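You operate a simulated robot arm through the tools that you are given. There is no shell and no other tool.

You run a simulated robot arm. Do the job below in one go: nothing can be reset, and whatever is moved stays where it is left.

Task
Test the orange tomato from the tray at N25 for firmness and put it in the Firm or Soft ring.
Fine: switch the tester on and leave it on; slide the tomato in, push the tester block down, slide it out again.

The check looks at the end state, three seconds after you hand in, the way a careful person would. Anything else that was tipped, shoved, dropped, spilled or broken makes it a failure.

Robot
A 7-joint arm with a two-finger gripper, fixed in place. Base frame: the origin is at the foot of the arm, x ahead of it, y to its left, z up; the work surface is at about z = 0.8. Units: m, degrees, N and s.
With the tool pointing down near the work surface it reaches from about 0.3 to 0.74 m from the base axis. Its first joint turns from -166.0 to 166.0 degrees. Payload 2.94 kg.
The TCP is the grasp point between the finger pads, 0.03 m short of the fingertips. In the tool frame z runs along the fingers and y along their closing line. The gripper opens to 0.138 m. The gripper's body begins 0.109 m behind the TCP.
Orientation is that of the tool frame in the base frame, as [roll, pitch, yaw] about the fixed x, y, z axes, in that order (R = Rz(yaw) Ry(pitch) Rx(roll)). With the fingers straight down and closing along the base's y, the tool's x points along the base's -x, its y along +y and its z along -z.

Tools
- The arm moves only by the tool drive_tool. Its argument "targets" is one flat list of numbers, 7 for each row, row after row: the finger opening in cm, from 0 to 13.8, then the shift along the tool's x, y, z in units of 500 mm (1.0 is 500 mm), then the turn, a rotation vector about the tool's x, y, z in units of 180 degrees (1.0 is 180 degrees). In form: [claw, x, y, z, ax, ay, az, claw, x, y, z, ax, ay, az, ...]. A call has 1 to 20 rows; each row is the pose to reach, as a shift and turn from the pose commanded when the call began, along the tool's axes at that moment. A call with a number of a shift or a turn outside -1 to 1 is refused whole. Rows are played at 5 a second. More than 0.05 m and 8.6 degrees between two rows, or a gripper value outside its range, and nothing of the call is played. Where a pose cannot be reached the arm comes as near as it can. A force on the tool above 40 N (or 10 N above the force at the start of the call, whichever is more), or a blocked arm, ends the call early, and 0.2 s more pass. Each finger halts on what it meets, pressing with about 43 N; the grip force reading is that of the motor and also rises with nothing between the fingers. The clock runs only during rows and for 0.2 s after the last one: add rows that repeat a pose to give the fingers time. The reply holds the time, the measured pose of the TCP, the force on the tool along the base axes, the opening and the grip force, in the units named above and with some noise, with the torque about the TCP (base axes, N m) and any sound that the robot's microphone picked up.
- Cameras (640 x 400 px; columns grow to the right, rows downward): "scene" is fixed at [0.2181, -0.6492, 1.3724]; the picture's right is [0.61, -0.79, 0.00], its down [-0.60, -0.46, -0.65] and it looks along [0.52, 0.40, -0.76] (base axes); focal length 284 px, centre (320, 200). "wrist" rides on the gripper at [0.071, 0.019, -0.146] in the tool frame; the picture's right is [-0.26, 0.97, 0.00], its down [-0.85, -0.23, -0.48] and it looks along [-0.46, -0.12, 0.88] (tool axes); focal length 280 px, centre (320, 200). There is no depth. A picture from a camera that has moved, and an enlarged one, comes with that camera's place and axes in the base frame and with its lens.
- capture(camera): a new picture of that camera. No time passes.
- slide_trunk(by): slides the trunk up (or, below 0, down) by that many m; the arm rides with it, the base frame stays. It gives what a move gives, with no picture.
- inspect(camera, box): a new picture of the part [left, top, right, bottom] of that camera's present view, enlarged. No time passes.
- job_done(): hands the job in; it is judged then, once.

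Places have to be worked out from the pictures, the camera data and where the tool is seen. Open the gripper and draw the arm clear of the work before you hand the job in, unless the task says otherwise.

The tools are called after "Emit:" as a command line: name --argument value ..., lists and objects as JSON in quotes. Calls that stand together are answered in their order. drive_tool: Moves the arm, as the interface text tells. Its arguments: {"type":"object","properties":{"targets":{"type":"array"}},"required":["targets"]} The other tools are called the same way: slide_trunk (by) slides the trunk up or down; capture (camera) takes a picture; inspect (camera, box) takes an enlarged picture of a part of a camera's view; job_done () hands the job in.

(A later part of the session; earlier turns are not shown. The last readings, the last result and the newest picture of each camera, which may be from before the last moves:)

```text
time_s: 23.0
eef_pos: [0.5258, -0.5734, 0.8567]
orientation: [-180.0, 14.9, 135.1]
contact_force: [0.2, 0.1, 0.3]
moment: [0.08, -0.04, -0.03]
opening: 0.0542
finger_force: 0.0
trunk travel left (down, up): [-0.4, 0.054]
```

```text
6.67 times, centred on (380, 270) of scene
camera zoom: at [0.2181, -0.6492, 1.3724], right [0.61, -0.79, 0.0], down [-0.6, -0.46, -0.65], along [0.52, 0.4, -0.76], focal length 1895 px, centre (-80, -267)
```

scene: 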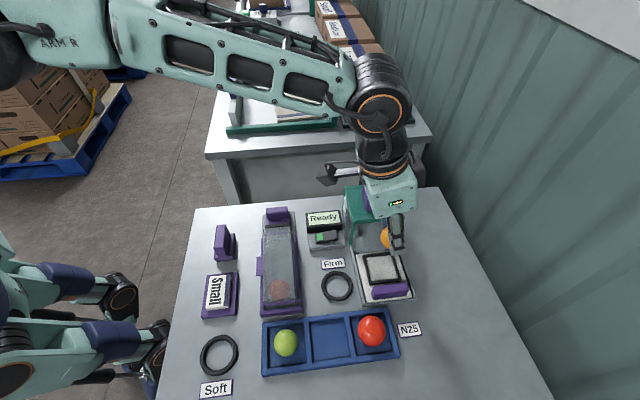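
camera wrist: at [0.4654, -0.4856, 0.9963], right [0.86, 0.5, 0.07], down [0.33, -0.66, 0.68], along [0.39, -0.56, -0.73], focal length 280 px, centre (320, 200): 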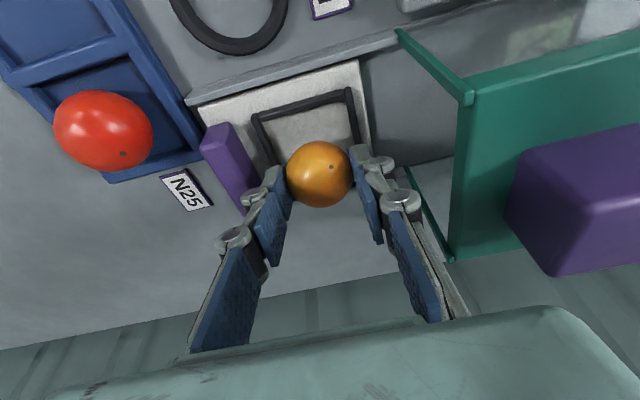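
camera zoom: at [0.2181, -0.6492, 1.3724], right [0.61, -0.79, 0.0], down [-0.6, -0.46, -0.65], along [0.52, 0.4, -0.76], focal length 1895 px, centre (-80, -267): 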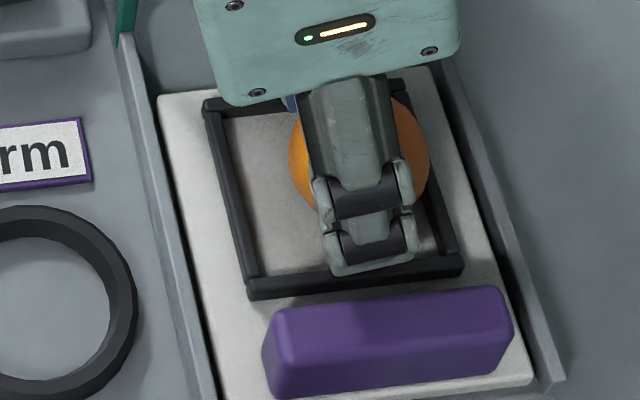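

The tomato is released but has rolled a few millimetres outward. I'll lift away to see how it sits.

Emit:
drive_tool --targets '[5.4, -0.0052, 0, -0.0193, 0, 0, 0, 5.4, -0.0155, 0, -0.058, 0, 0, 0, 5.4, -0.0285, 0, -0.1063, 0, 0, 0, 7, -0.0414, 0, -0.1546, 0, 0, 0, 9, -0.0518, 0, -0.1932, 0, 0, 0, 9, -0.0518, 0, -0.1932, 0, 0, 0]'

Emit:
capture --camera "wrist"

Emit:
inspect --camera "scene" --box '[340, 220, 430, 310]'

```text
time_s: 24.4
eef_pos: [0.5259, -0.5737, 0.9576]
orientation: [-179.9, 15.0, 134.9]
contact_force: [0.6, 0.6, -1.1]
moment: [0.03, -0.01, -0.02]
opening: 0.09
finger_force: 0.1
trunk travel left (down, up): [-0.4, 0.054]
```

```text
taken
camera wrist: at [0.4649, -0.4854, 1.0784], right [0.86, 0.5, 0.07], down [0.33, -0.66, 0.68], along [0.39, -0.56, -0.73], focal length 280 px, centre (320, 200)
```

wrist: 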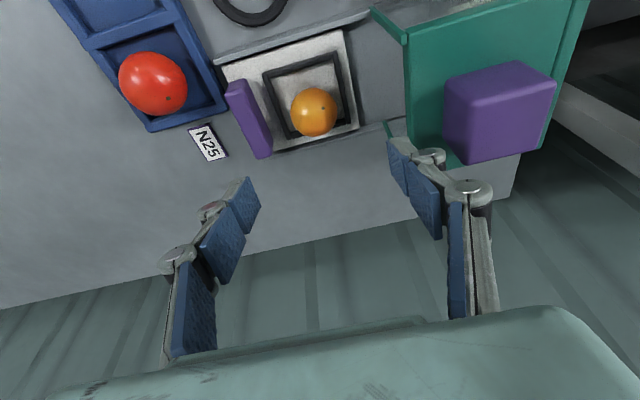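

```text
4.44 times, centred on (385, 265) of scene
camera zoom: at [0.2181, -0.6492, 1.3724], right [0.61, -0.79, 0.0], down [-0.6, -0.46, -0.65], along [0.52, 0.4, -0.76], focal length 1263 px, centre (31, -89)
```

zoom: 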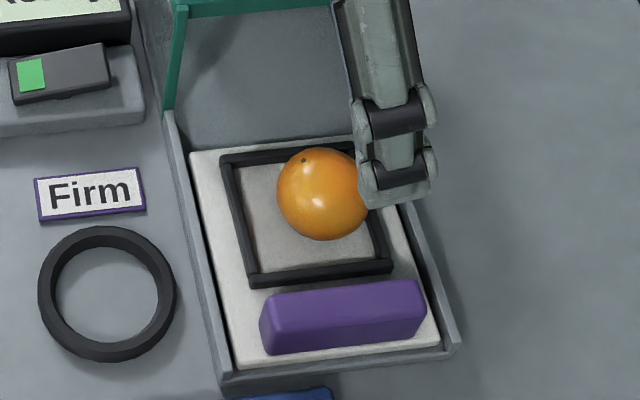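

Emit:
inspect --camera "wrist" --box '[210, 20, 390, 170]'

```text
2.67 times, centred on (300, 95) of wrist
camera zoom: at [0.4649, -0.4854, 1.0784], right [0.86, 0.5, 0.07], down [0.33, -0.66, 0.68], along [0.39, -0.56, -0.73], focal length 748 px, centre (373, 480)
```

zoom: 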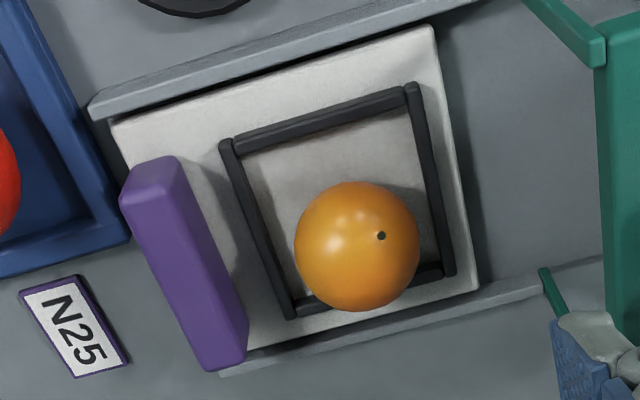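

The tomato sits freely inside the frame at about (0.534, -0.580). Next I'll close the fingers and hover on the near side of the purple handle, ready to push the slide in.

Emit:
drive_tool --targets '[6, 0.0063, -0.046, 0.0123, 0, 0, 0, 3, 0.0126, -0.0921, 0.0246, 0, 0, 0, 1, 0.0189, -0.138, 0.0369, 0, 0, 0, 0, 0.0252, -0.1842, 0.0492, 0, 0, 0, 0, 0.0252, -0.1842, 0.0492, 0, 0, 0]'

Emit:
capture --camera "wrist"

Emit:
inspect --camera "scene" --box '[320, 180, 440, 330]'

```text
time_s: 25.6
eef_pos: [0.4566, -0.6371, 0.93]
orientation: [180.0, 14.9, 135.0]
contact_force: [-0.6, -0.2, -0.1]
moment: [0.02, -0.02, 0.02]
opening: 0.0
finger_force: 29.0
trunk travel left (down, up): [-0.4, 0.054]
```

```text
taken
camera wrist: at [0.3948, -0.5475, 1.0514], right [0.86, 0.5, 0.07], down [0.33, -0.66, 0.68], along [0.39, -0.56, -0.73], focal length 280 px, centre (320, 200)
```

wrist: 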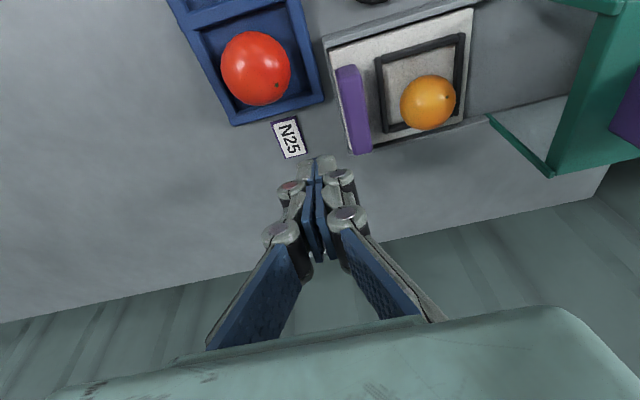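

```text
2.67 times, centred on (380, 255) of scene
camera zoom: at [0.2181, -0.6492, 1.3724], right [0.61, -0.79, 0.0], down [-0.6, -0.46, -0.65], along [0.52, 0.4, -0.76], focal length 758 px, centre (160, 53)
```

zoom: 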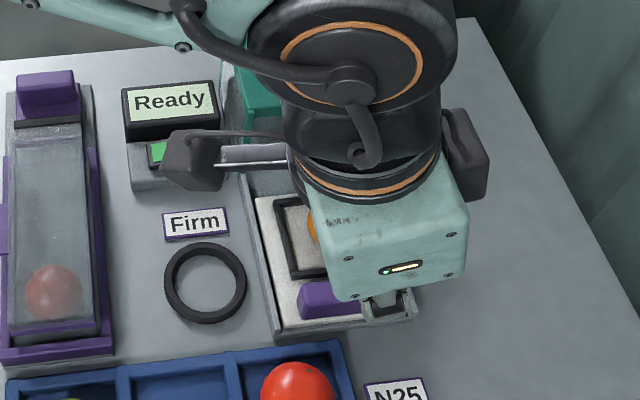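

The handle's centre is near (0.4855, -0.616), and the closed fingertips hover on its near side. I'll descend so the tips are at about z = 0.824.

Emit:
drive_tool --targets '[0, 0.011, 0, 0.037, 0, 0, 0, 0, 0.0219, 0, 0.0739, 0, 0, 0, 0, 0.0329, 0, 0.1109, 0, 0, 0, 0, 0.0438, 0, 0.1478, 0, 0, 0, 0, 0.0438, 0, 0.1478, 0, 0, 0]'

Emit:
inspect --camera "wrist" --box '[220, 20, 460, 230]'

Emit:
inspect --camera "scene" --box '[340, 220, 430, 320]'

```text
time_s: 26.8
eef_pos: [0.4564, -0.6322, 0.8522]
orientation: [-179.9, 15.0, 135.0]
contact_force: [0.1, 0.0, 1.1]
moment: [0.01, 0.01, -0.01]
opening: 0.0
finger_force: 29.0
trunk travel left (down, up): [-0.4, 0.054]
```

```text
1.90 times, centred on (340, 125) of wrist
camera zoom: at [0.3945, -0.5451, 0.9744], right [0.86, 0.5, 0.07], down [0.33, -0.66, 0.68], along [0.39, -0.56, -0.73], focal length 534 px, centre (282, 343)
```

zoom: 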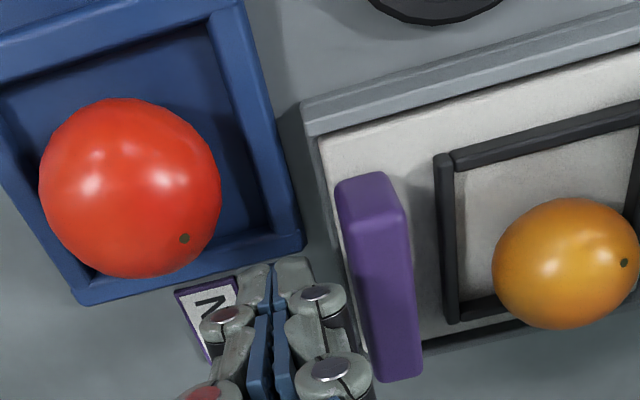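

```text
4.00 times, centred on (385, 270) of scene
camera zoom: at [0.2181, -0.6492, 1.3724], right [0.61, -0.79, 0.0], down [-0.6, -0.46, -0.65], along [0.52, 0.4, -0.76], focal length 1137 px, centre (60, -80)
```

zoom: 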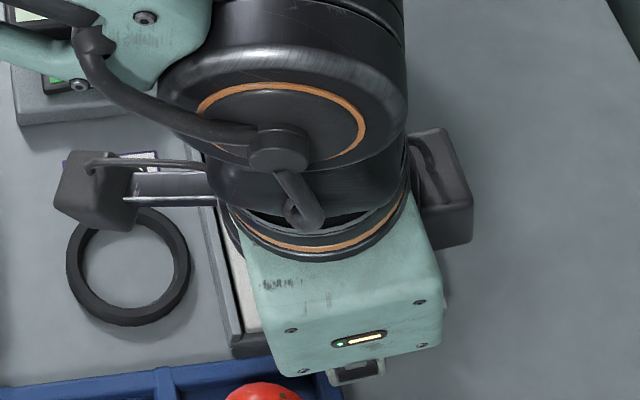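

The fingertips are lined up with the middle of the handle, with about 14 mm of gap. I'll push along the slide direction gently, about 60 mm to start.

Emit:
drive_tool --targets '[0, 0, 0.016, 0, 0, 0, 0, 0, 0, 0.024, 0, 0, 0, 0, 0, 0, 0.03, 0, 0, 0, 0, 0, 0, 0.038, 0, 0, 0, 0, 0, 0, 0.048, 0, 0, 0, 0, 0, 0, 0.06, 0, 0, 0, 0, 0, 0, 0.072, 0, 0, 0, 0, 0, 0, 0.084, 0, 0, 0, 0, 0, 0, 0.096, 0, 0, 0, 0, 0, 0, 0.108, 0, 0, 0, 0, 0, 0, 0.12, 0, 0, 0, 0]'

Emit:
capture --camera "wrist"

Emit:
capture --camera "scene"

```text
time_s: 29.2
eef_pos: [0.4987, -0.59, 0.8528]
orientation: [-179.9, 15.0, 134.9]
contact_force: [-1.3, -0.3, -0.2]
moment: [0.0, 0.03, -0.02]
opening: 0.0
finger_force: 28.1
trunk travel left (down, up): [-0.4, 0.054]
```

```text
taken
camera wrist: at [0.4372, -0.5026, 0.9748], right [0.86, 0.5, 0.07], down [0.33, -0.66, 0.68], along [0.39, -0.56, -0.73], focal length 280 px, centre (320, 200)
```

wrist: 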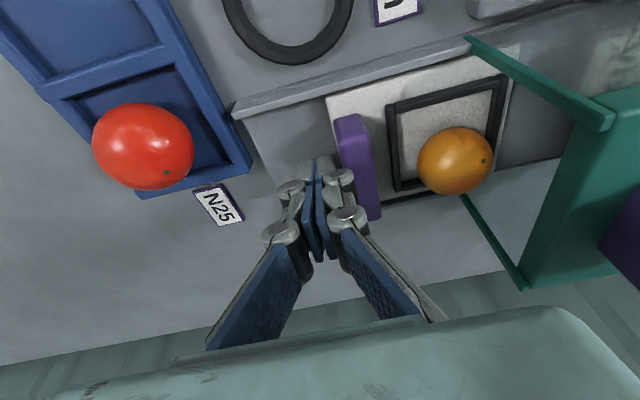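

```text
taken
```

scene: 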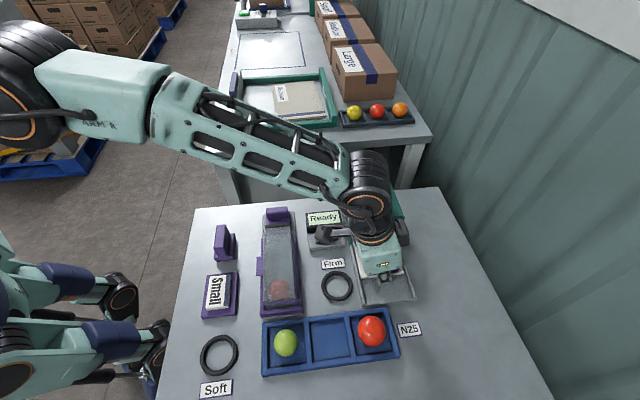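

The slide is moving smoothly with very little force. I'll check how the tomato sits in the frame.

Emit:
inspect --camera "wrist" --box '[310, 40, 560, 240]'

```text
2.00 times, centred on (435, 140) of wrist
camera zoom: at [0.4372, -0.5026, 0.9748], right [0.86, 0.5, 0.07], down [0.33, -0.66, 0.68], along [0.39, -0.56, -0.73], focal length 561 px, centre (90, 320)
```

zoom: 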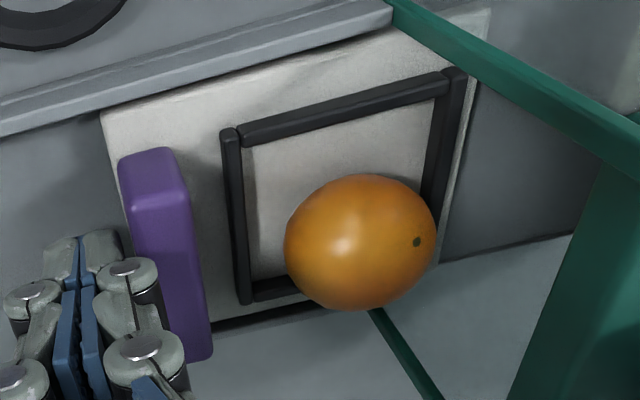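

The tomato is stable, offset about 3 mm from the frame centre. I'll continue pushing slowly until the slide reaches its stop.

Emit:
drive_tool --targets '[0, 0, 0.01, 0, 0, 0, 0, 0, 0, 0.02, 0, 0, 0, 0, 0, 0, 0.03, 0, 0, 0, 0, 0, 0, 0.04, 0, 0, 0, 0, 0, 0, 0.05, 0, 0, 0, 0, 0, 0, 0.06, 0, 0, 0, 0, 0, 0, 0.07, 0, 0, 0, 0, 0, 0, 0.08, 0, 0, 0, 0, 0, 0, 0.088, 0, 0, 0, 0, 0, 0, 0.096, 0, 0, 0, 0]'

Emit:
capture --camera "wrist"

Emit:
inspect --camera "scene" --box '[290, 170, 450, 310]'

```text
time_s: 31.4
eef_pos: [0.532, -0.5566, 0.853]
orientation: [-180.0, 14.9, 135.0]
contact_force: [-1.2, -0.4, 1.0]
moment: [0.03, 0.0, 0.0]
opening: 0.0
finger_force: 28.9
trunk travel left (down, up): [-0.4, 0.054]
```

```text
taken
camera wrist: at [0.4709, -0.4685, 0.9747], right [0.86, 0.5, 0.07], down [0.33, -0.66, 0.68], along [0.39, -0.56, -0.73], focal length 280 px, centre (320, 200)
```

wrist: 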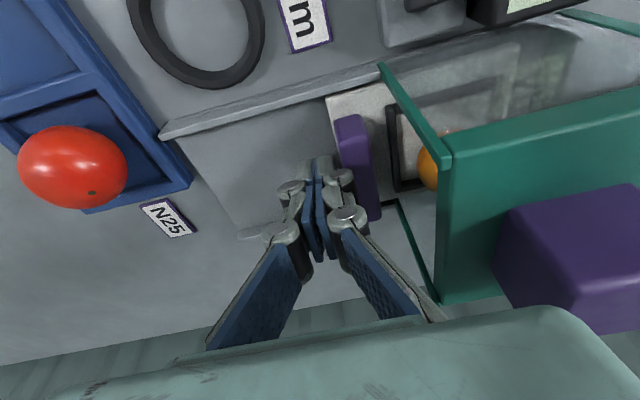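

```text
2.86 times, centred on (370, 240) of scene
camera zoom: at [0.2181, -0.6492, 1.3724], right [0.61, -0.79, 0.0], down [-0.6, -0.46, -0.65], along [0.52, 0.4, -0.76], focal length 812 px, centre (177, 86)
```

zoom: 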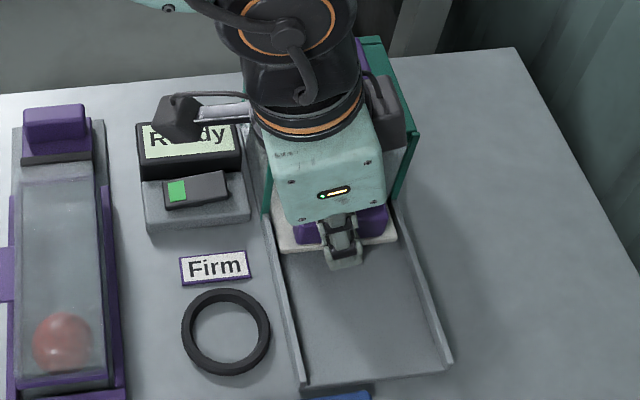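

The slide has moved about 94 mm and there's no stop yet. Before going further I'll check the clearance between the gripper body and the purple knob.

Emit:
inspect --camera "wrist" --box '[420, 90, 640, 340]'

Emit:
inspect --camera "wrist" --box '[300, 60, 480, 260]'

```text
1.60 times, centred on (530, 215) of wrist
camera zoom: at [0.4709, -0.4685, 0.9747], right [0.86, 0.5, 0.07], down [0.33, -0.66, 0.68], along [0.39, -0.56, -0.73], focal length 449 px, centre (-16, 176)
```

zoom: 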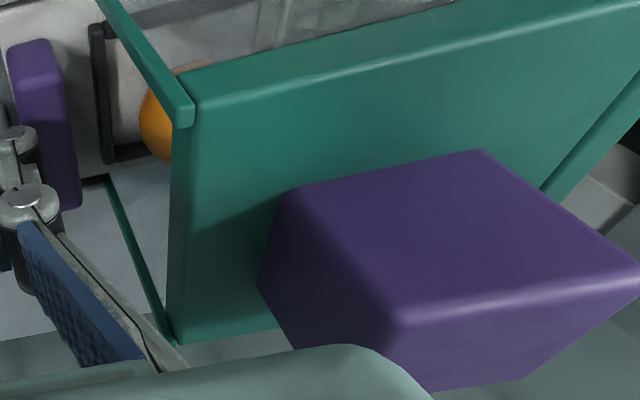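

```text
2.00 times, centred on (390, 160) of wrist
camera zoom: at [0.4709, -0.4685, 0.9747], right [0.86, 0.5, 0.07], down [0.33, -0.66, 0.68], along [0.39, -0.56, -0.73], focal length 561 px, centre (180, 280)
```

zoom: 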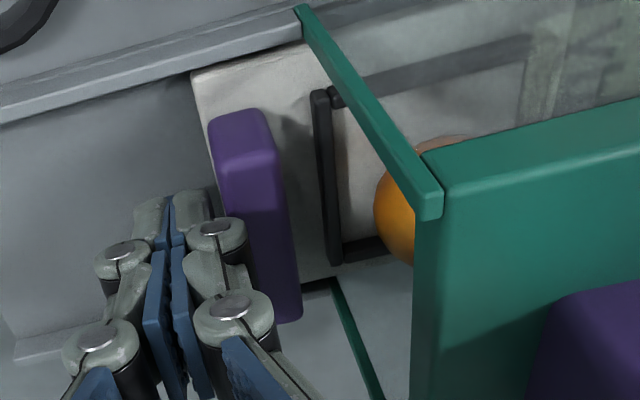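

The knob's top is at about z = 0.938, and the gripper body clears it by roughly 2 cm. I'll push the slide further in small steps and watch for the end stop.

Emit:
drive_tool --targets '[0, 0, 0.008, 0, 0, 0, 0, 0, 0, 0.016, 0, 0, 0, 0, 0, 0, 0.022, 0, 0, 0, 0, 0, 0, 0.028, 0, 0, 0, 0, 0, 0, 0.034, 0, 0, 0, 0]'

Emit:
inspect --camera "wrist" --box '[300, 60, 480, 260]'

Emit:
inspect --camera "scene" --box '[310, 180, 430, 300]'

```text
time_s: 32.6
eef_pos: [0.543, -0.5466, 0.8537]
orientation: [-180.0, 15.0, 135.0]
contact_force: [-3.0, -3.1, -1.0]
moment: [-0.05, 0.04, -0.04]
opening: 0.0
finger_force: 28.4
trunk travel left (down, up): [-0.4, 0.054]
```

```text
2.00 times, centred on (390, 160) of wrist
camera zoom: at [0.4819, -0.4574, 0.9747], right [0.86, 0.5, 0.07], down [0.33, -0.66, 0.68], along [0.39, -0.56, -0.73], focal length 561 px, centre (180, 280)
```

zoom: 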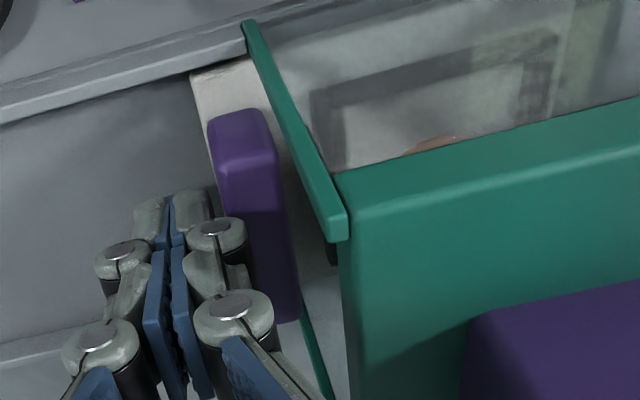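

```text
3.33 times, centred on (370, 240) of scene
camera zoom: at [0.2181, -0.6492, 1.3724], right [0.61, -0.79, 0.0], down [-0.6, -0.46, -0.65], along [0.52, 0.4, -0.76], focal length 948 px, centre (153, 67)
```

zoom: 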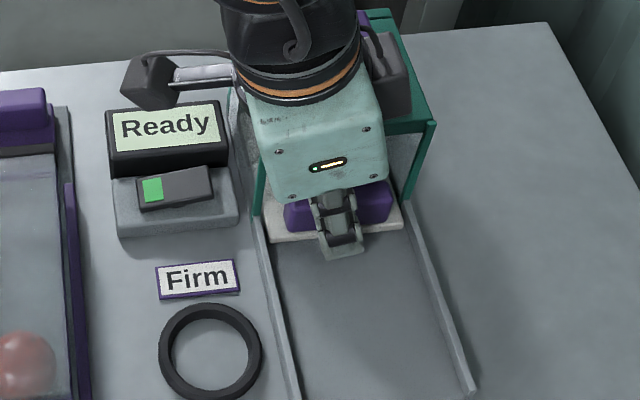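

Resistance has started (about 4 N) and the arm lags by 2 mm, so the slide is probably at its stop. I'll push a few more millimetres to confirm it's seated.

Emit:
drive_tool --targets '[0, 0, 0.004, 0, 0, 0, 0, 0, 0, 0.007, 0, 0, 0, 0, 0, 0, 0.007, 0, 0, 0, 0]'

Emit:
capture --camera "wrist"

Emit:
inspect --camera "scene" --box '[310, 180, 430, 300]'

```text
time_s: 33.4
eef_pos: [0.5424, -0.5456, 0.8544]
orientation: [-179.8, 15.0, 134.9]
contact_force: [-14.5, -13.7, 2.2]
moment: [-0.07, 0.08, -0.05]
opening: 0.0002
finger_force: 28.2
trunk travel left (down, up): [-0.4, 0.054]
```

```text
taken
camera wrist: at [0.4824, -0.4568, 0.9749], right [0.86, 0.5, 0.07], down [0.33, -0.65, 0.68], along [0.38, -0.56, -0.73], focal length 280 px, centre (320, 200)
```

wrist: 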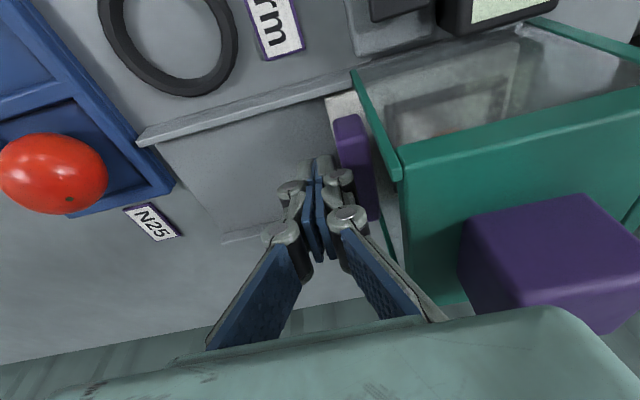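

```text
3.33 times, centred on (370, 240) of scene
camera zoom: at [0.2181, -0.6492, 1.3724], right [0.61, -0.79, 0.0], down [-0.6, -0.46, -0.65], along [0.52, 0.4, -0.76], focal length 948 px, centre (153, 67)
```

zoom: 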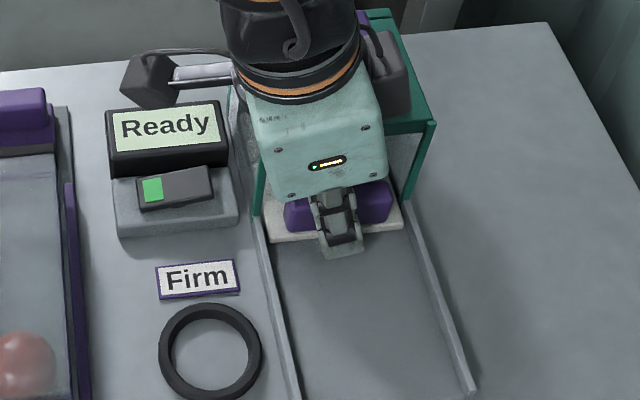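

The slide is firmly seated: about 20 N with no movement. I'll back off, rise, and move above the knob, whose centre is at about (0.6065, -0.496) with its top at about 0.938.

Emit:
drive_tool --targets '[0, 0, -0.02, 0, 0, 0, 0, 0, 0, -0.04, 0, 0, 0, 0, 0, -0.019, -0.04, -0.071, 0, 0, 0, 0, -0.038, -0.04, -0.142, 0, 0, 0, 0, -0.0571, -0.04, -0.213, 0, 0, 0, 0, -0.0761, -0.04, -0.284, 0, 0, 0, 0, -0.0802, 0.0232, -0.2829, 0, 0, 0, 0, -0.0842, 0.0863, -0.2817, 0, 0, 0, 0, -0.0883, 0.1495, -0.2806, 0, 0, 0, 0, -0.0883, 0.1495, -0.2806, 0, 0, 0]'

Emit:
capture --camera "wrist"

Emit:
inspect --camera "scene" --box '[310, 150, 430, 300]'

```text
time_s: 35.6
eef_pos: [0.6045, -0.4938, 0.9995]
orientation: [-180.0, 15.0, 135.0]
contact_force: [0.2, 0.7, -0.7]
moment: [-0.01, 0.01, 0.03]
opening: 0.0
finger_force: 27.9
trunk travel left (down, up): [-0.4, 0.054]
```

```text
taken
camera wrist: at [0.5433, -0.4052, 1.1216], right [0.86, 0.5, 0.07], down [0.33, -0.66, 0.68], along [0.39, -0.56, -0.73], focal length 280 px, centre (320, 200)
```

wrist: 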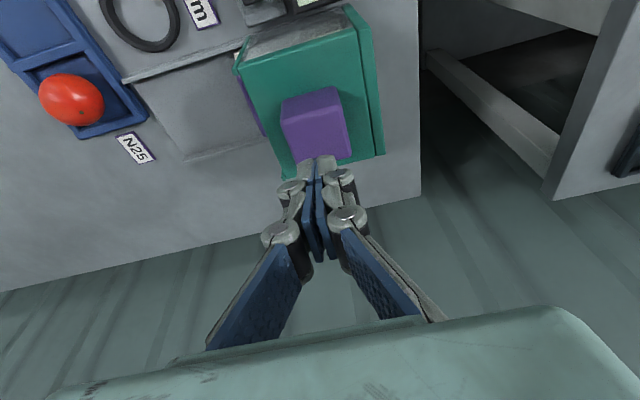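

```text
2.67 times, centred on (370, 225) of scene
camera zoom: at [0.2181, -0.6492, 1.3724], right [0.61, -0.79, 0.0], down [-0.6, -0.46, -0.65], along [0.52, 0.4, -0.76], focal length 758 px, centre (187, 133)
```

zoom: 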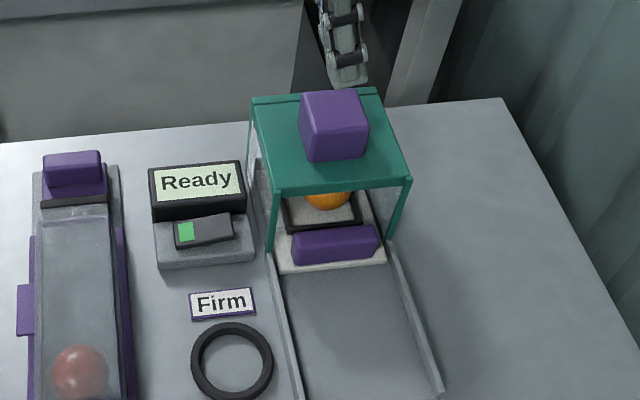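

The slide and tomato are inside the gate. I'll zoom in to fine-tune the knob position relative to the fingertips.

Emit:
inspect --camera "wrist" --box '[220, 40, 400, 200]'

Emit:
inspect --camera "scene" --box '[330, 160, 420, 260]'

```text
2.50 times, centred on (310, 120) of wrist
camera zoom: at [0.5433, -0.4052, 1.1216], right [0.86, 0.5, 0.07], down [0.33, -0.66, 0.68], along [0.39, -0.56, -0.73], focal length 701 px, centre (345, 400)
```

zoom: 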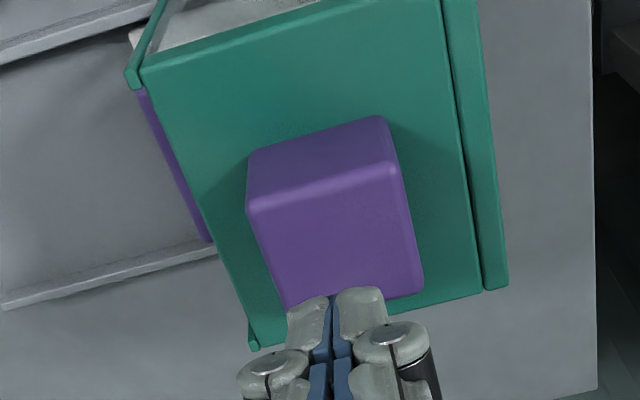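

```text
4.00 times, centred on (375, 210) of scene
camera zoom: at [0.2181, -0.6492, 1.3724], right [0.61, -0.79, 0.0], down [-0.6, -0.46, -0.65], along [0.52, 0.4, -0.76], focal length 1137 px, centre (100, 160)
```

zoom: 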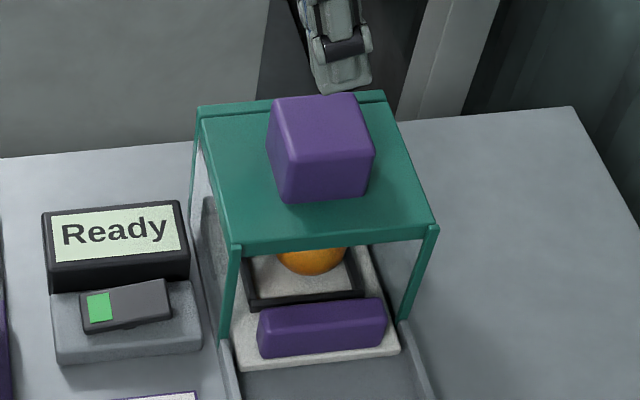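

The knob's top centre is near (0.608, -0.493). I'll descend onto it in small steps.

Emit:
drive_tool --targets '[0, 0.0092, 0.004, 0.0193, 0, 0, 0, 0, 0.0144, 0.004, 0.0386, 0, 0, 0, 0, 0.017, 0.004, 0.0483, 0, 0, 0, 0, 0.0185, 0.004, 0.0541, 0, 0, 0, 0, 0.0201, 0.004, 0.0599, 0, 0, 0, 0, 0.0216, 0.004, 0.0657, 0, 0, 0]'

Emit:
inspect --camera "scene" --box '[330, 160, 420, 260]'

Emit:
inspect --camera "wrist" --box '[220, 40, 400, 200]'

```text
time_s: 37.0
eef_pos: [0.6031, -0.4903, 0.9656]
orientation: [180.0, 15.0, 135.1]
contact_force: [-2.0, 1.2, 2.4]
moment: [0.03, -0.01, -0.02]
opening: 0.0062
finger_force: 28.0
trunk travel left (down, up): [-0.4, 0.054]
```

```text
4.00 times, centred on (375, 210) of scene
camera zoom: at [0.2181, -0.6492, 1.3724], right [0.61, -0.79, 0.0], down [-0.6, -0.46, -0.65], along [0.52, 0.4, -0.76], focal length 1137 px, centre (100, 160)
```

zoom: 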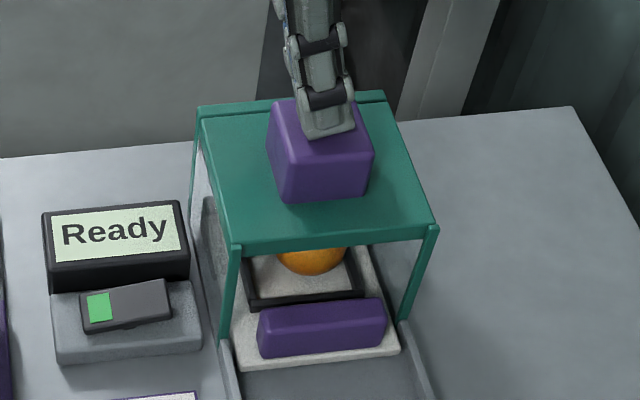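

```text
2.50 times, centred on (310, 120) of wrist
camera zoom: at [0.5425, -0.4029, 1.0878], right [0.86, 0.5, 0.07], down [0.33, -0.66, 0.68], along [0.39, -0.56, -0.73], focal length 701 px, centre (345, 400)
```

zoom: 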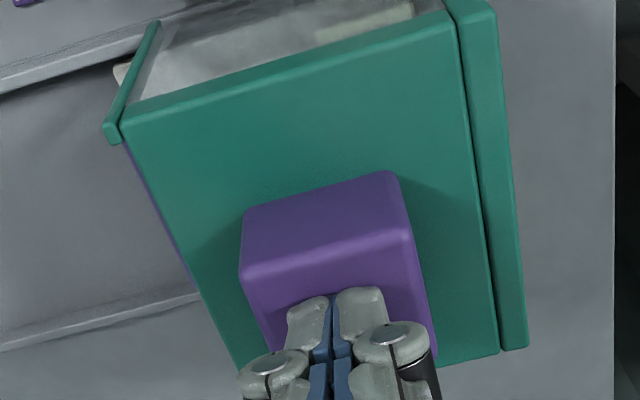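

The fingertips are centred over the knob and just touching. I'll push down further while watching the force and display.

Emit:
drive_tool --targets '[0, 0.0021, 0, 0.0077, 0, 0, 0, 0, 0.0041, 0, 0.0155, 0, 0, 0, 0, 0.0062, 0, 0.0232, 0, 0, 0]'

Emit:
inspect --camera "scene" --box '[330, 160, 420, 260]'

```text
time_s: 37.8
eef_pos: [0.6045, -0.4919, 0.9552]
orientation: [180.0, 15.0, 135.0]
contact_force: [0.3, -0.4, 2.8]
moment: [-0.01, 0.0, 0.04]
opening: 0.0059
finger_force: 28.9
trunk travel left (down, up): [-0.4, 0.054]
```

```text
4.00 times, centred on (375, 210) of scene
camera zoom: at [0.2181, -0.6492, 1.3724], right [0.61, -0.79, 0.0], down [-0.6, -0.46, -0.65], along [0.52, 0.4, -0.76], focal length 1137 px, centre (100, 160)
```

zoom: 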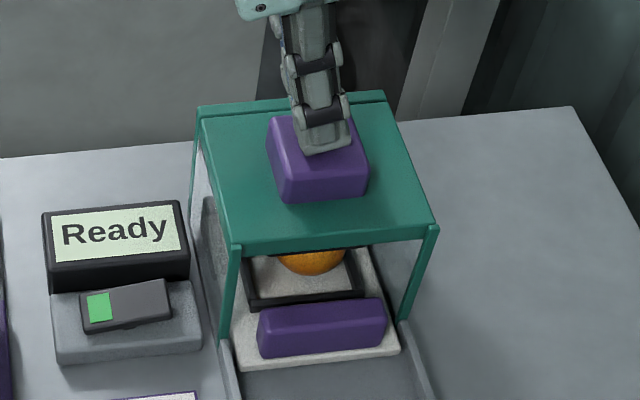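

The block is descending easily. I'll continue pressing in small steps.

Emit:
drive_tool --targets '[0, 0.0016, 0, 0.0058, 0, 0, 0, 0, 0.0031, 0, 0.0116, 0, 0, 0, 0, 0.0047, 0, 0.0174, 0, 0, 0]'

Emit:
inspect --camera "scene" --box '[330, 160, 420, 260]'

```text
time_s: 38.6
eef_pos: [0.6039, -0.4904, 0.9456]
orientation: [179.9, 15.0, 135.0]
contact_force: [-0.1, -0.9, 5.1]
moment: [0.02, -0.01, 0.01]
opening: 0.0059
finger_force: 28.8
trunk travel left (down, up): [-0.4, 0.054]
```

```text
4.00 times, centred on (375, 210) of scene
camera zoom: at [0.2181, -0.6492, 1.3724], right [0.61, -0.79, 0.0], down [-0.6, -0.46, -0.65], along [0.52, 0.4, -0.76], focal length 1137 px, centre (100, 160)
```

zoom: 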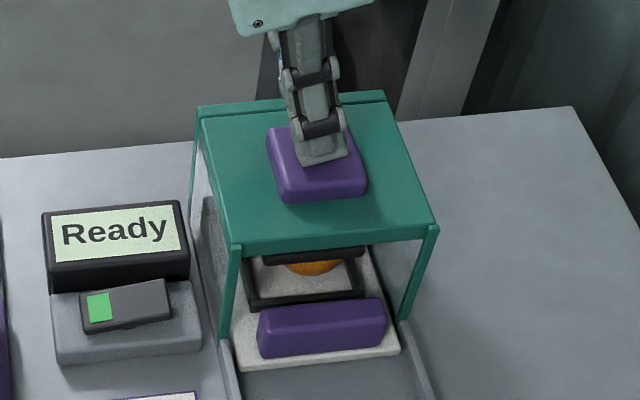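

The press pad is now visible just over the tomato, and the display still shows "Ready". I'll continue gently.

Emit:
drive_tool --targets '[0, 0.001, 0, 0.0039, 0, 0, 0, 0, 0.0021, 0, 0.0077, 0, 0, 0, 0, 0.0031, 0, 0.0116, 0, 0, 0]'

Emit:
inspect --camera "scene" --box '[330, 160, 420, 260]'

```text
time_s: 39.4
eef_pos: [0.6032, -0.4906, 0.9446]
orientation: [180.0, 15.6, 135.0]
contact_force: [-1.5, 1.0, 26.4]
moment: [0.07, 0.11, -0.01]
opening: 0.0061
finger_force: 28.6
trunk travel left (down, up): [-0.4, 0.054]
```

```text
4.00 times, centred on (375, 210) of scene
camera zoom: at [0.2181, -0.6492, 1.3724], right [0.61, -0.79, 0.0], down [-0.6, -0.46, -0.65], along [0.52, 0.4, -0.76], focal length 1137 px, centre (100, 160)
```

zoom: 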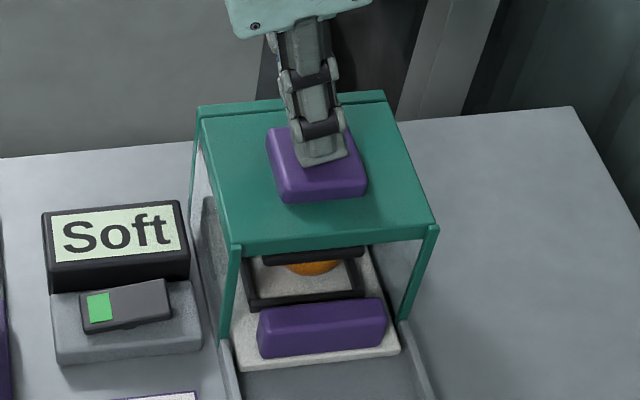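

The display now reads "Soft". I'll lift off the block and check that the reading stays and the block returns.

Emit:
drive_tool --targets '[0, -0.0031, 0, -0.0116, 0, 0, 0, 0, -0.0078, 0, -0.029, 0, 0, 0, 0, -0.0155, 0, -0.058, 0, 0, 0, 0, -0.0259, 0, -0.0966, 0, 0, 0, 0, -0.0388, 0, -0.1449, 0, 0, 0, 0, -0.0388, 0, -0.1449, 0, 0, 0]'

Emit:
inspect --camera "scene" --box '[310, 160, 430, 290]'

Emit:
capture --camera "wrist"

```text
time_s: 40.8
eef_pos: [0.6038, -0.4919, 1.0136]
orientation: [-179.9, 14.9, 135.0]
contact_force: [0.0, 0.1, 0.8]
moment: [0.02, 0.0, 0.03]
opening: 0.0003
finger_force: 28.4
trunk travel left (down, up): [-0.4, 0.054]
```

```text
3.08 times, centred on (370, 225) of scene
camera zoom: at [0.2181, -0.6492, 1.3724], right [0.61, -0.79, 0.0], down [-0.6, -0.46, -0.65], along [0.52, 0.4, -0.76], focal length 875 px, centre (166, 123)
```

zoom: 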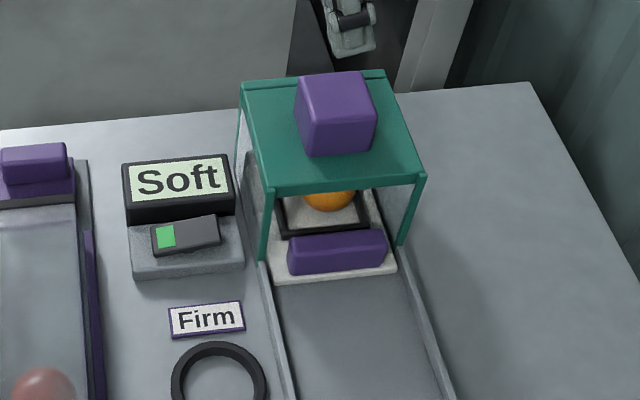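

```text
taken
camera wrist: at [0.5421, -0.4037, 1.1349], right [0.86, 0.5, 0.07], down [0.33, -0.66, 0.68], along [0.39, -0.56, -0.73], focal length 280 px, centre (320, 200)
```

wrist: 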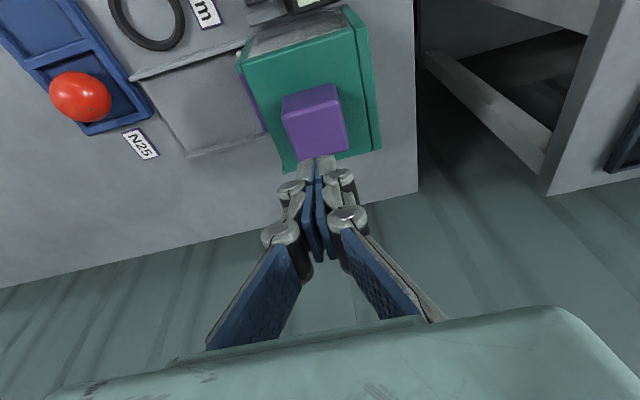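

The result is "Soft", and the block has sprung back up. To pull the slide out I'll grip the handle by its two ends, with the tool turned 90°, since the gap behind it next to the gate is narrow. First I'll retreat to free space and straighten the tool.

Emit:
drive_tool --targets '[0, 0.0189, -0.0429, -0.0073, 0, 0.0139, 0, 0, 0.0379, -0.0857, -0.0146, 0, 0.0278, 0, 0, 0.0568, -0.1286, -0.0219, 0, 0.0417, 0, 0, 0.0757, -0.1715, -0.0292, 0, 0.0555, 0, 0, 0.0947, -0.2143, -0.0365, 0, 0.0694, 0, 0, 0.1136, -0.2572, -0.0438, 0, 0.0833, 0, 0, 0.1136, -0.2572, -0.0438, 0, 0.0833, 0]'

```text
time_s: 42.4
eef_pos: [0.4697, -0.5391, 1.0193]
orientation: [-179.9, 0.0, 135.0]
contact_force: [-0.7, 0.2, -0.1]
moment: [-0.02, 0.02, 0.01]
opening: 0.0
finger_force: 28.5
trunk travel left (down, up): [-0.4, 0.054]
```

The tool is straight at (0.470, -0.539, 1.019). Now I'll turn it 90° so the camera ends up on the near side, opening to 9 cm as it goes.

Emit:
drive_tool --targets '[1, 0, 0, 0, 0, 0, -0.0417, 2, 0, 0, 0, 0, 0, -0.0833, 3, 0, 0, 0, 0, 0, -0.125, 4, 0, 0, 0, 0, 0, -0.1667, 5, 0, 0, 0, 0, 0, -0.2083, 6, 0, 0, 0, 0, 0, -0.25, 7, 0, 0, 0, 0, 0, -0.2917, 8, 0, 0, 0, 0, 0, -0.3333, 9, 0, 0, 0, 0, 0, -0.375, 9, 0, 0, 0, 0, 0, -0.4167, 9, 0, 0, 0, 0, 0, -0.4583, 9, 0, 0, 0, 0, 0, -0.5, 9, 0, 0, 0, 0, 0, -0.5]'

Emit:
capture --camera "wrist"

Emit:
capture --camera "scene"

```text
time_s: 45.2
eef_pos: [0.4703, -0.5392, 1.0199]
orientation: [179.9, 0.0, -134.9]
contact_force: [-0.6, -0.1, 0.2]
moment: [0.03, 0.04, 0.03]
opening: 0.0898
finger_force: 0.0
trunk travel left (down, up): [-0.4, 0.054]
```

```text
taken
camera wrist: at [0.4067, -0.5763, 1.165], right [-0.5, 0.87, 0.0], down [0.76, 0.44, 0.48], along [0.41, 0.24, -0.88], focal length 280 px, centre (320, 200)
```

wrist: 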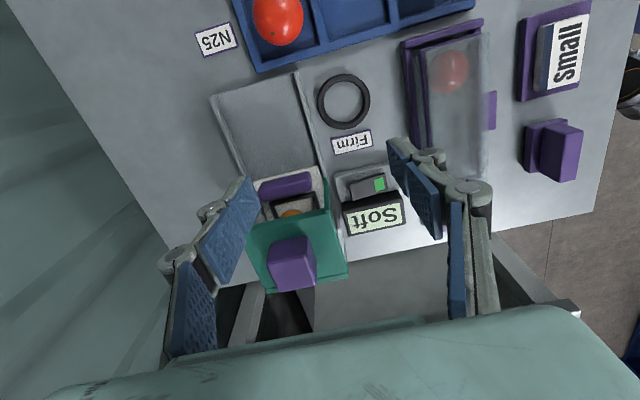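

```text
taken
```

scene: 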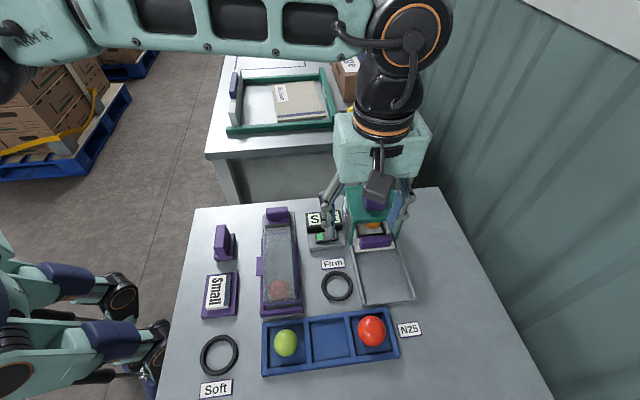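

The turn worked. I'll zoom in on the handle from this near-side view.

Emit:
inspect --camera "wrist" --box '[220, 150, 360, 300]'

Emit:
inspect --camera "scene" --box '[330, 200, 430, 310]'

```text
2.67 times, centred on (290, 225) of wrist
camera zoom: at [0.4067, -0.5763, 1.165], right [-0.5, 0.87, 0.0], down [0.76, 0.44, 0.48], along [0.41, 0.24, -0.88], focal length 748 px, centre (400, 133)
```

zoom: 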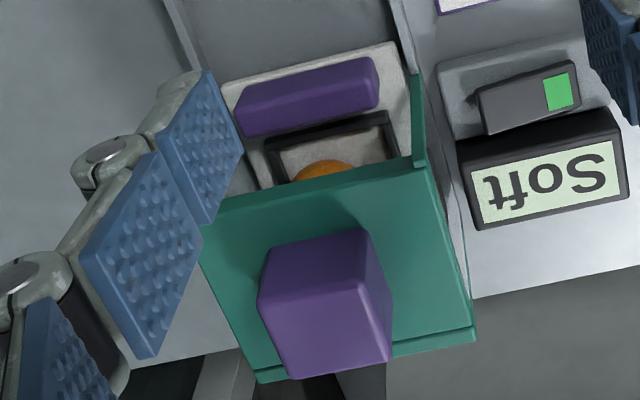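

```text
3.64 times, centred on (380, 255) of scene
camera zoom: at [0.2181, -0.6492, 1.3724], right [0.61, -0.79, 0.0], down [-0.6, -0.46, -0.65], along [0.52, 0.4, -0.76], focal length 1034 px, centre (102, 0)
```

zoom: 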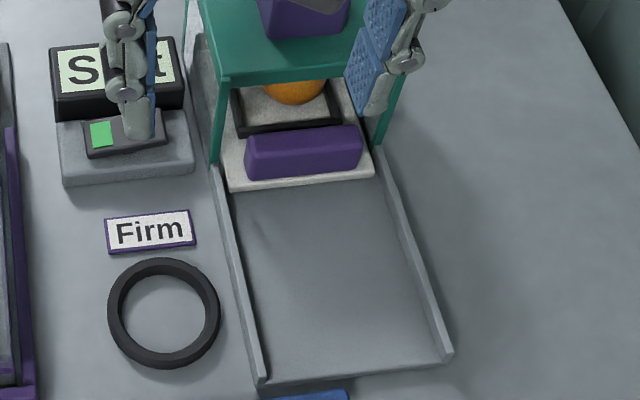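

The handle is about 7.3 cm long, centred near (0.5695, -0.5335), and its inner face is right at the gate plane. I'll test whether a vertical tool can reach above it, since that would allow an end grip.

Emit:
drive_tool --targets '[9, -0.025, -0.0264, 0.028, 0, 0, 0, 9, -0.05, -0.0528, 0.056, 0, 0, 0, 9, -0.075, -0.0792, 0.084, 0, 0, 0, 9, -0.1, -0.1056, 0.112, 0, 0, 0, 9, -0.1254, -0.132, 0.14, 0, 0, 0, 9, -0.1254, -0.132, 0.14, 0, 0, 0]'

Emit:
capture --camera "wrist"

Emit:
inspect --camera "scene" --box '[310, 150, 450, 290]'

```text
time_s: 46.6
eef_pos: [0.521, -0.5132, 0.9589]
orientation: [-180.0, -0.1, -135.0]
contact_force: [0.4, 0.4, -0.5]
moment: [0.0, 0.01, 0.02]
opening: 0.0902
finger_force: 0.1
out of reach, approached as far as the arm can: row 2, 3, 4, 5, 6
trunk travel left (down, up): [-0.4, 0.054]
```

```text
taken
camera wrist: at [0.458, -0.5508, 1.103], right [-0.5, 0.87, 0.0], down [0.76, 0.44, 0.48], along [0.41, 0.24, -0.88], focal length 280 px, centre (320, 200)
```

wrist: 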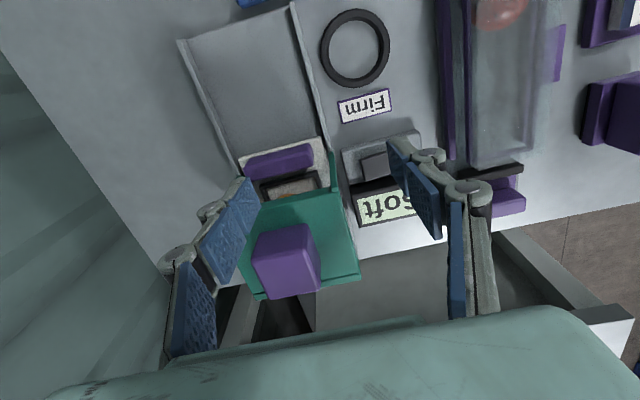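

```text
2.86 times, centred on (380, 220) of scene
camera zoom: at [0.2181, -0.6492, 1.3724], right [0.61, -0.79, 0.0], down [-0.6, -0.46, -0.65], along [0.52, 0.4, -0.76], focal length 812 px, centre (149, 143)
```

zoom: 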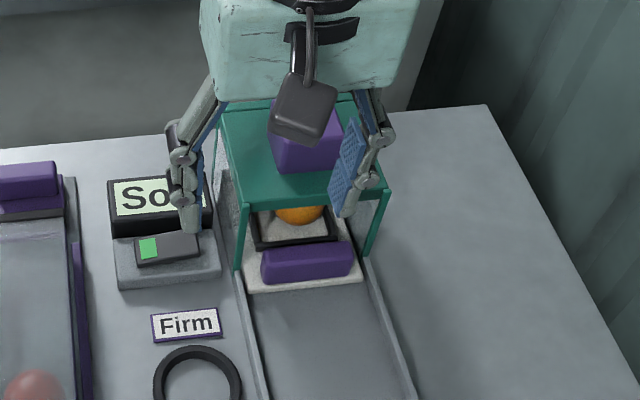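

A vertical tool can't reach: it stopped at r ≈ 0.731. I'll go back to the safe pose in free space, close the fingers, and use a tilted tool instead.

Emit:
drive_tool --targets '[8, 0.025, 0.0264, -0.028, 0, 0, 0, 6, 0.05, 0.0528, -0.056, 0, 0, 0, 4, 0.075, 0.0792, -0.084, 0, 0, 0, 2, 0.1, 0.1056, -0.112, 0, 0, 0, 0, 0.1254, 0.132, -0.14, 0, 0, 0, 0, 0.1254, 0.132, -0.14, 0, 0, 0]'

```text
time_s: 48.0
eef_pos: [0.4297, -0.5129, 1.0275]
orientation: [180.0, -0.1, -134.9]
contact_force: [-0.1, 0.0, -0.4]
moment: [-0.01, -0.03, -0.01]
opening: 0.0002
finger_force: 28.7
trunk travel left (down, up): [-0.4, 0.054]
```

The commanded pose now follows the real one, at (0.430, -0.513, 1.028). I'll tilt the tool 15° outward and hover above the handle with closed fingers.

Emit:
drive_tool --targets '[0, 0, 0, 0, 0.0417, 0, 0, 0, 0, 0, 0, 0.0833, 0, 0, 0, -0.0307, -0.0422, 0.039, 0.0833, 0, 0, 0, -0.0614, -0.0844, 0.078, 0.0833, 0, 0, 0, -0.0922, -0.1266, 0.117, 0.0833, 0, 0, 0, -0.1229, -0.1688, 0.156, 0.0833, 0, 0, 0, -0.1536, -0.211, 0.195, 0.0833, 0, 0, 0, -0.1536, -0.211, 0.195, 0.0833, 0, 0]'

Emit:
capture --camera "wrist"

Emit:
inspect --camera "scene" --box '[310, 150, 450, 290]'

```text
time_s: 49.8
eef_pos: [0.5604, -0.5334, 0.9288]
orientation: [-165.0, 0.0, -134.9]
contact_force: [0.4, 0.0, 0.1]
moment: [0.01, 0.03, 0.01]
opening: 0.0
finger_force: 28.6
trunk travel left (down, up): [-0.4, 0.054]
```

```text
taken
camera wrist: at [0.4701, -0.5429, 1.064], right [-0.47, 0.84, -0.25], down [0.67, 0.53, 0.52], along [0.57, 0.08, -0.82], focal length 280 px, centre (320, 200)
```

wrist: 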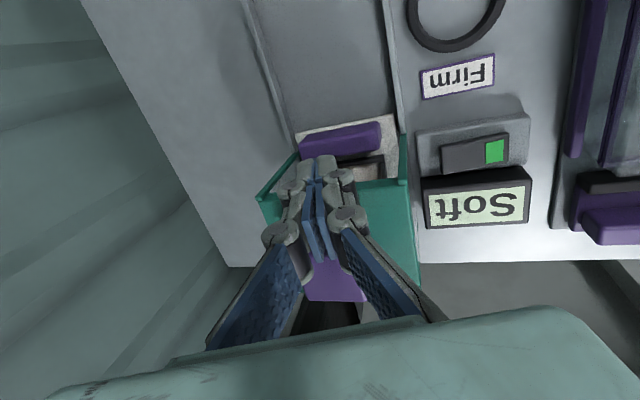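

```text
2.86 times, centred on (380, 220) of scene
camera zoom: at [0.2181, -0.6492, 1.3724], right [0.61, -0.79, 0.0], down [-0.6, -0.46, -0.65], along [0.52, 0.4, -0.76], focal length 812 px, centre (149, 143)
```

zoom: 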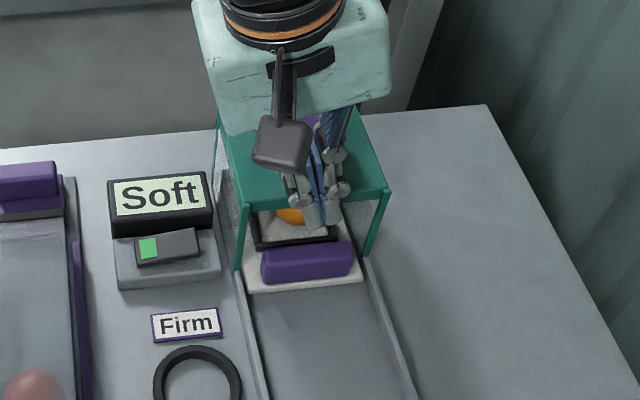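

Emit:
inspect --camera "wrist" --box '[250, 90, 430, 230]'

```text
2.86 times, centred on (340, 160) of wrist
camera zoom: at [0.4701, -0.5429, 1.064], right [-0.47, 0.84, -0.25], down [0.67, 0.53, 0.52], along [0.57, 0.08, -0.82], focal length 801 px, centre (263, 314)
```

zoom: 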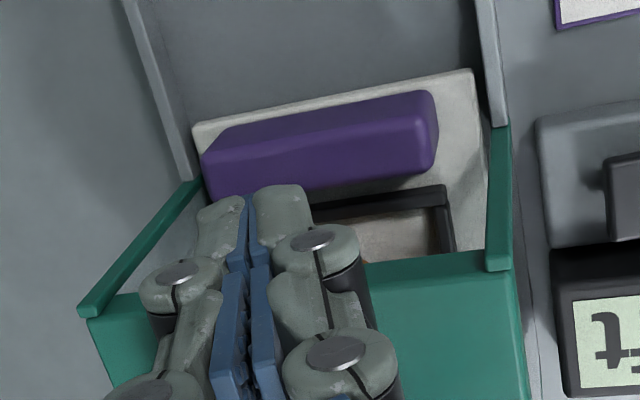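

The handle's top centre is at about s = 0.024. The fingertips line up with it and stay about 4 mm clear of the gate's front edge. I'll shift slightly to the near side and descend until I feel the handle top.

Emit:
drive_tool --targets '[0, 0.004, 0.009, 0.034, 0, 0, 0, 0, 0.008, 0.018, 0.068, 0, 0, 0, 0, 0.008, 0.0275, 0.1024, 0, 0, 0, 0, 0.008, 0.029, 0.1082, 0, 0, 0, 0, 0.008, 0.0306, 0.114, 0, 0, 0, 0, 0.008, 0.0321, 0.1198, 0, 0, 0]'

Emit:
inspect --camera "wrist" --box '[250, 70, 430, 210]'

Emit:
inspect --camera "scene" --box '[330, 190, 430, 290]'

```text
time_s: 51.2
eef_pos: [0.5569, -0.5332, 0.875]
orientation: [-164.4, 0.0, -135.0]
contact_force: [-3.0, 3.6, 27.0]
moment: [0.17, 0.01, 0.03]
opening: 0.0
finger_force: 28.4
trunk travel left (down, up): [-0.4, 0.054]
```

```text
2.86 times, centred on (340, 140) of wrist
camera zoom: at [0.4662, -0.5446, 1.0087], right [-0.47, 0.84, -0.26], down [0.67, 0.53, 0.52], along [0.58, 0.07, -0.81], focal length 801 px, centre (263, 371)
```

zoom: 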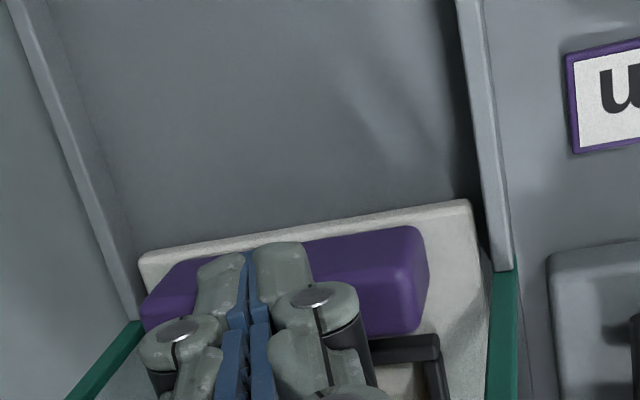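

```text
4.00 times, centred on (380, 240) of scene
camera zoom: at [0.2181, -0.6492, 1.3724], right [0.61, -0.79, 0.0], down [-0.6, -0.46, -0.65], along [0.52, 0.4, -0.76], focal length 1137 px, centre (80, 40)
```

zoom: 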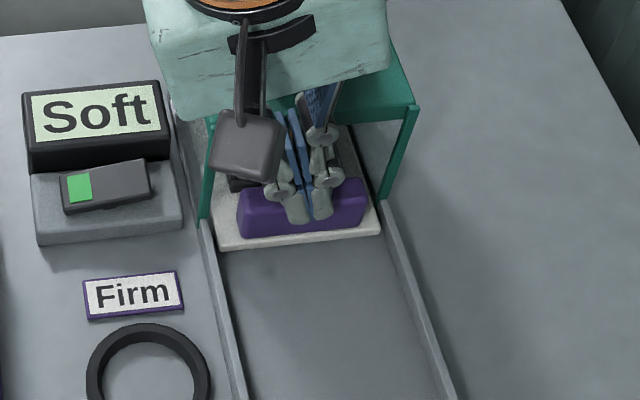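

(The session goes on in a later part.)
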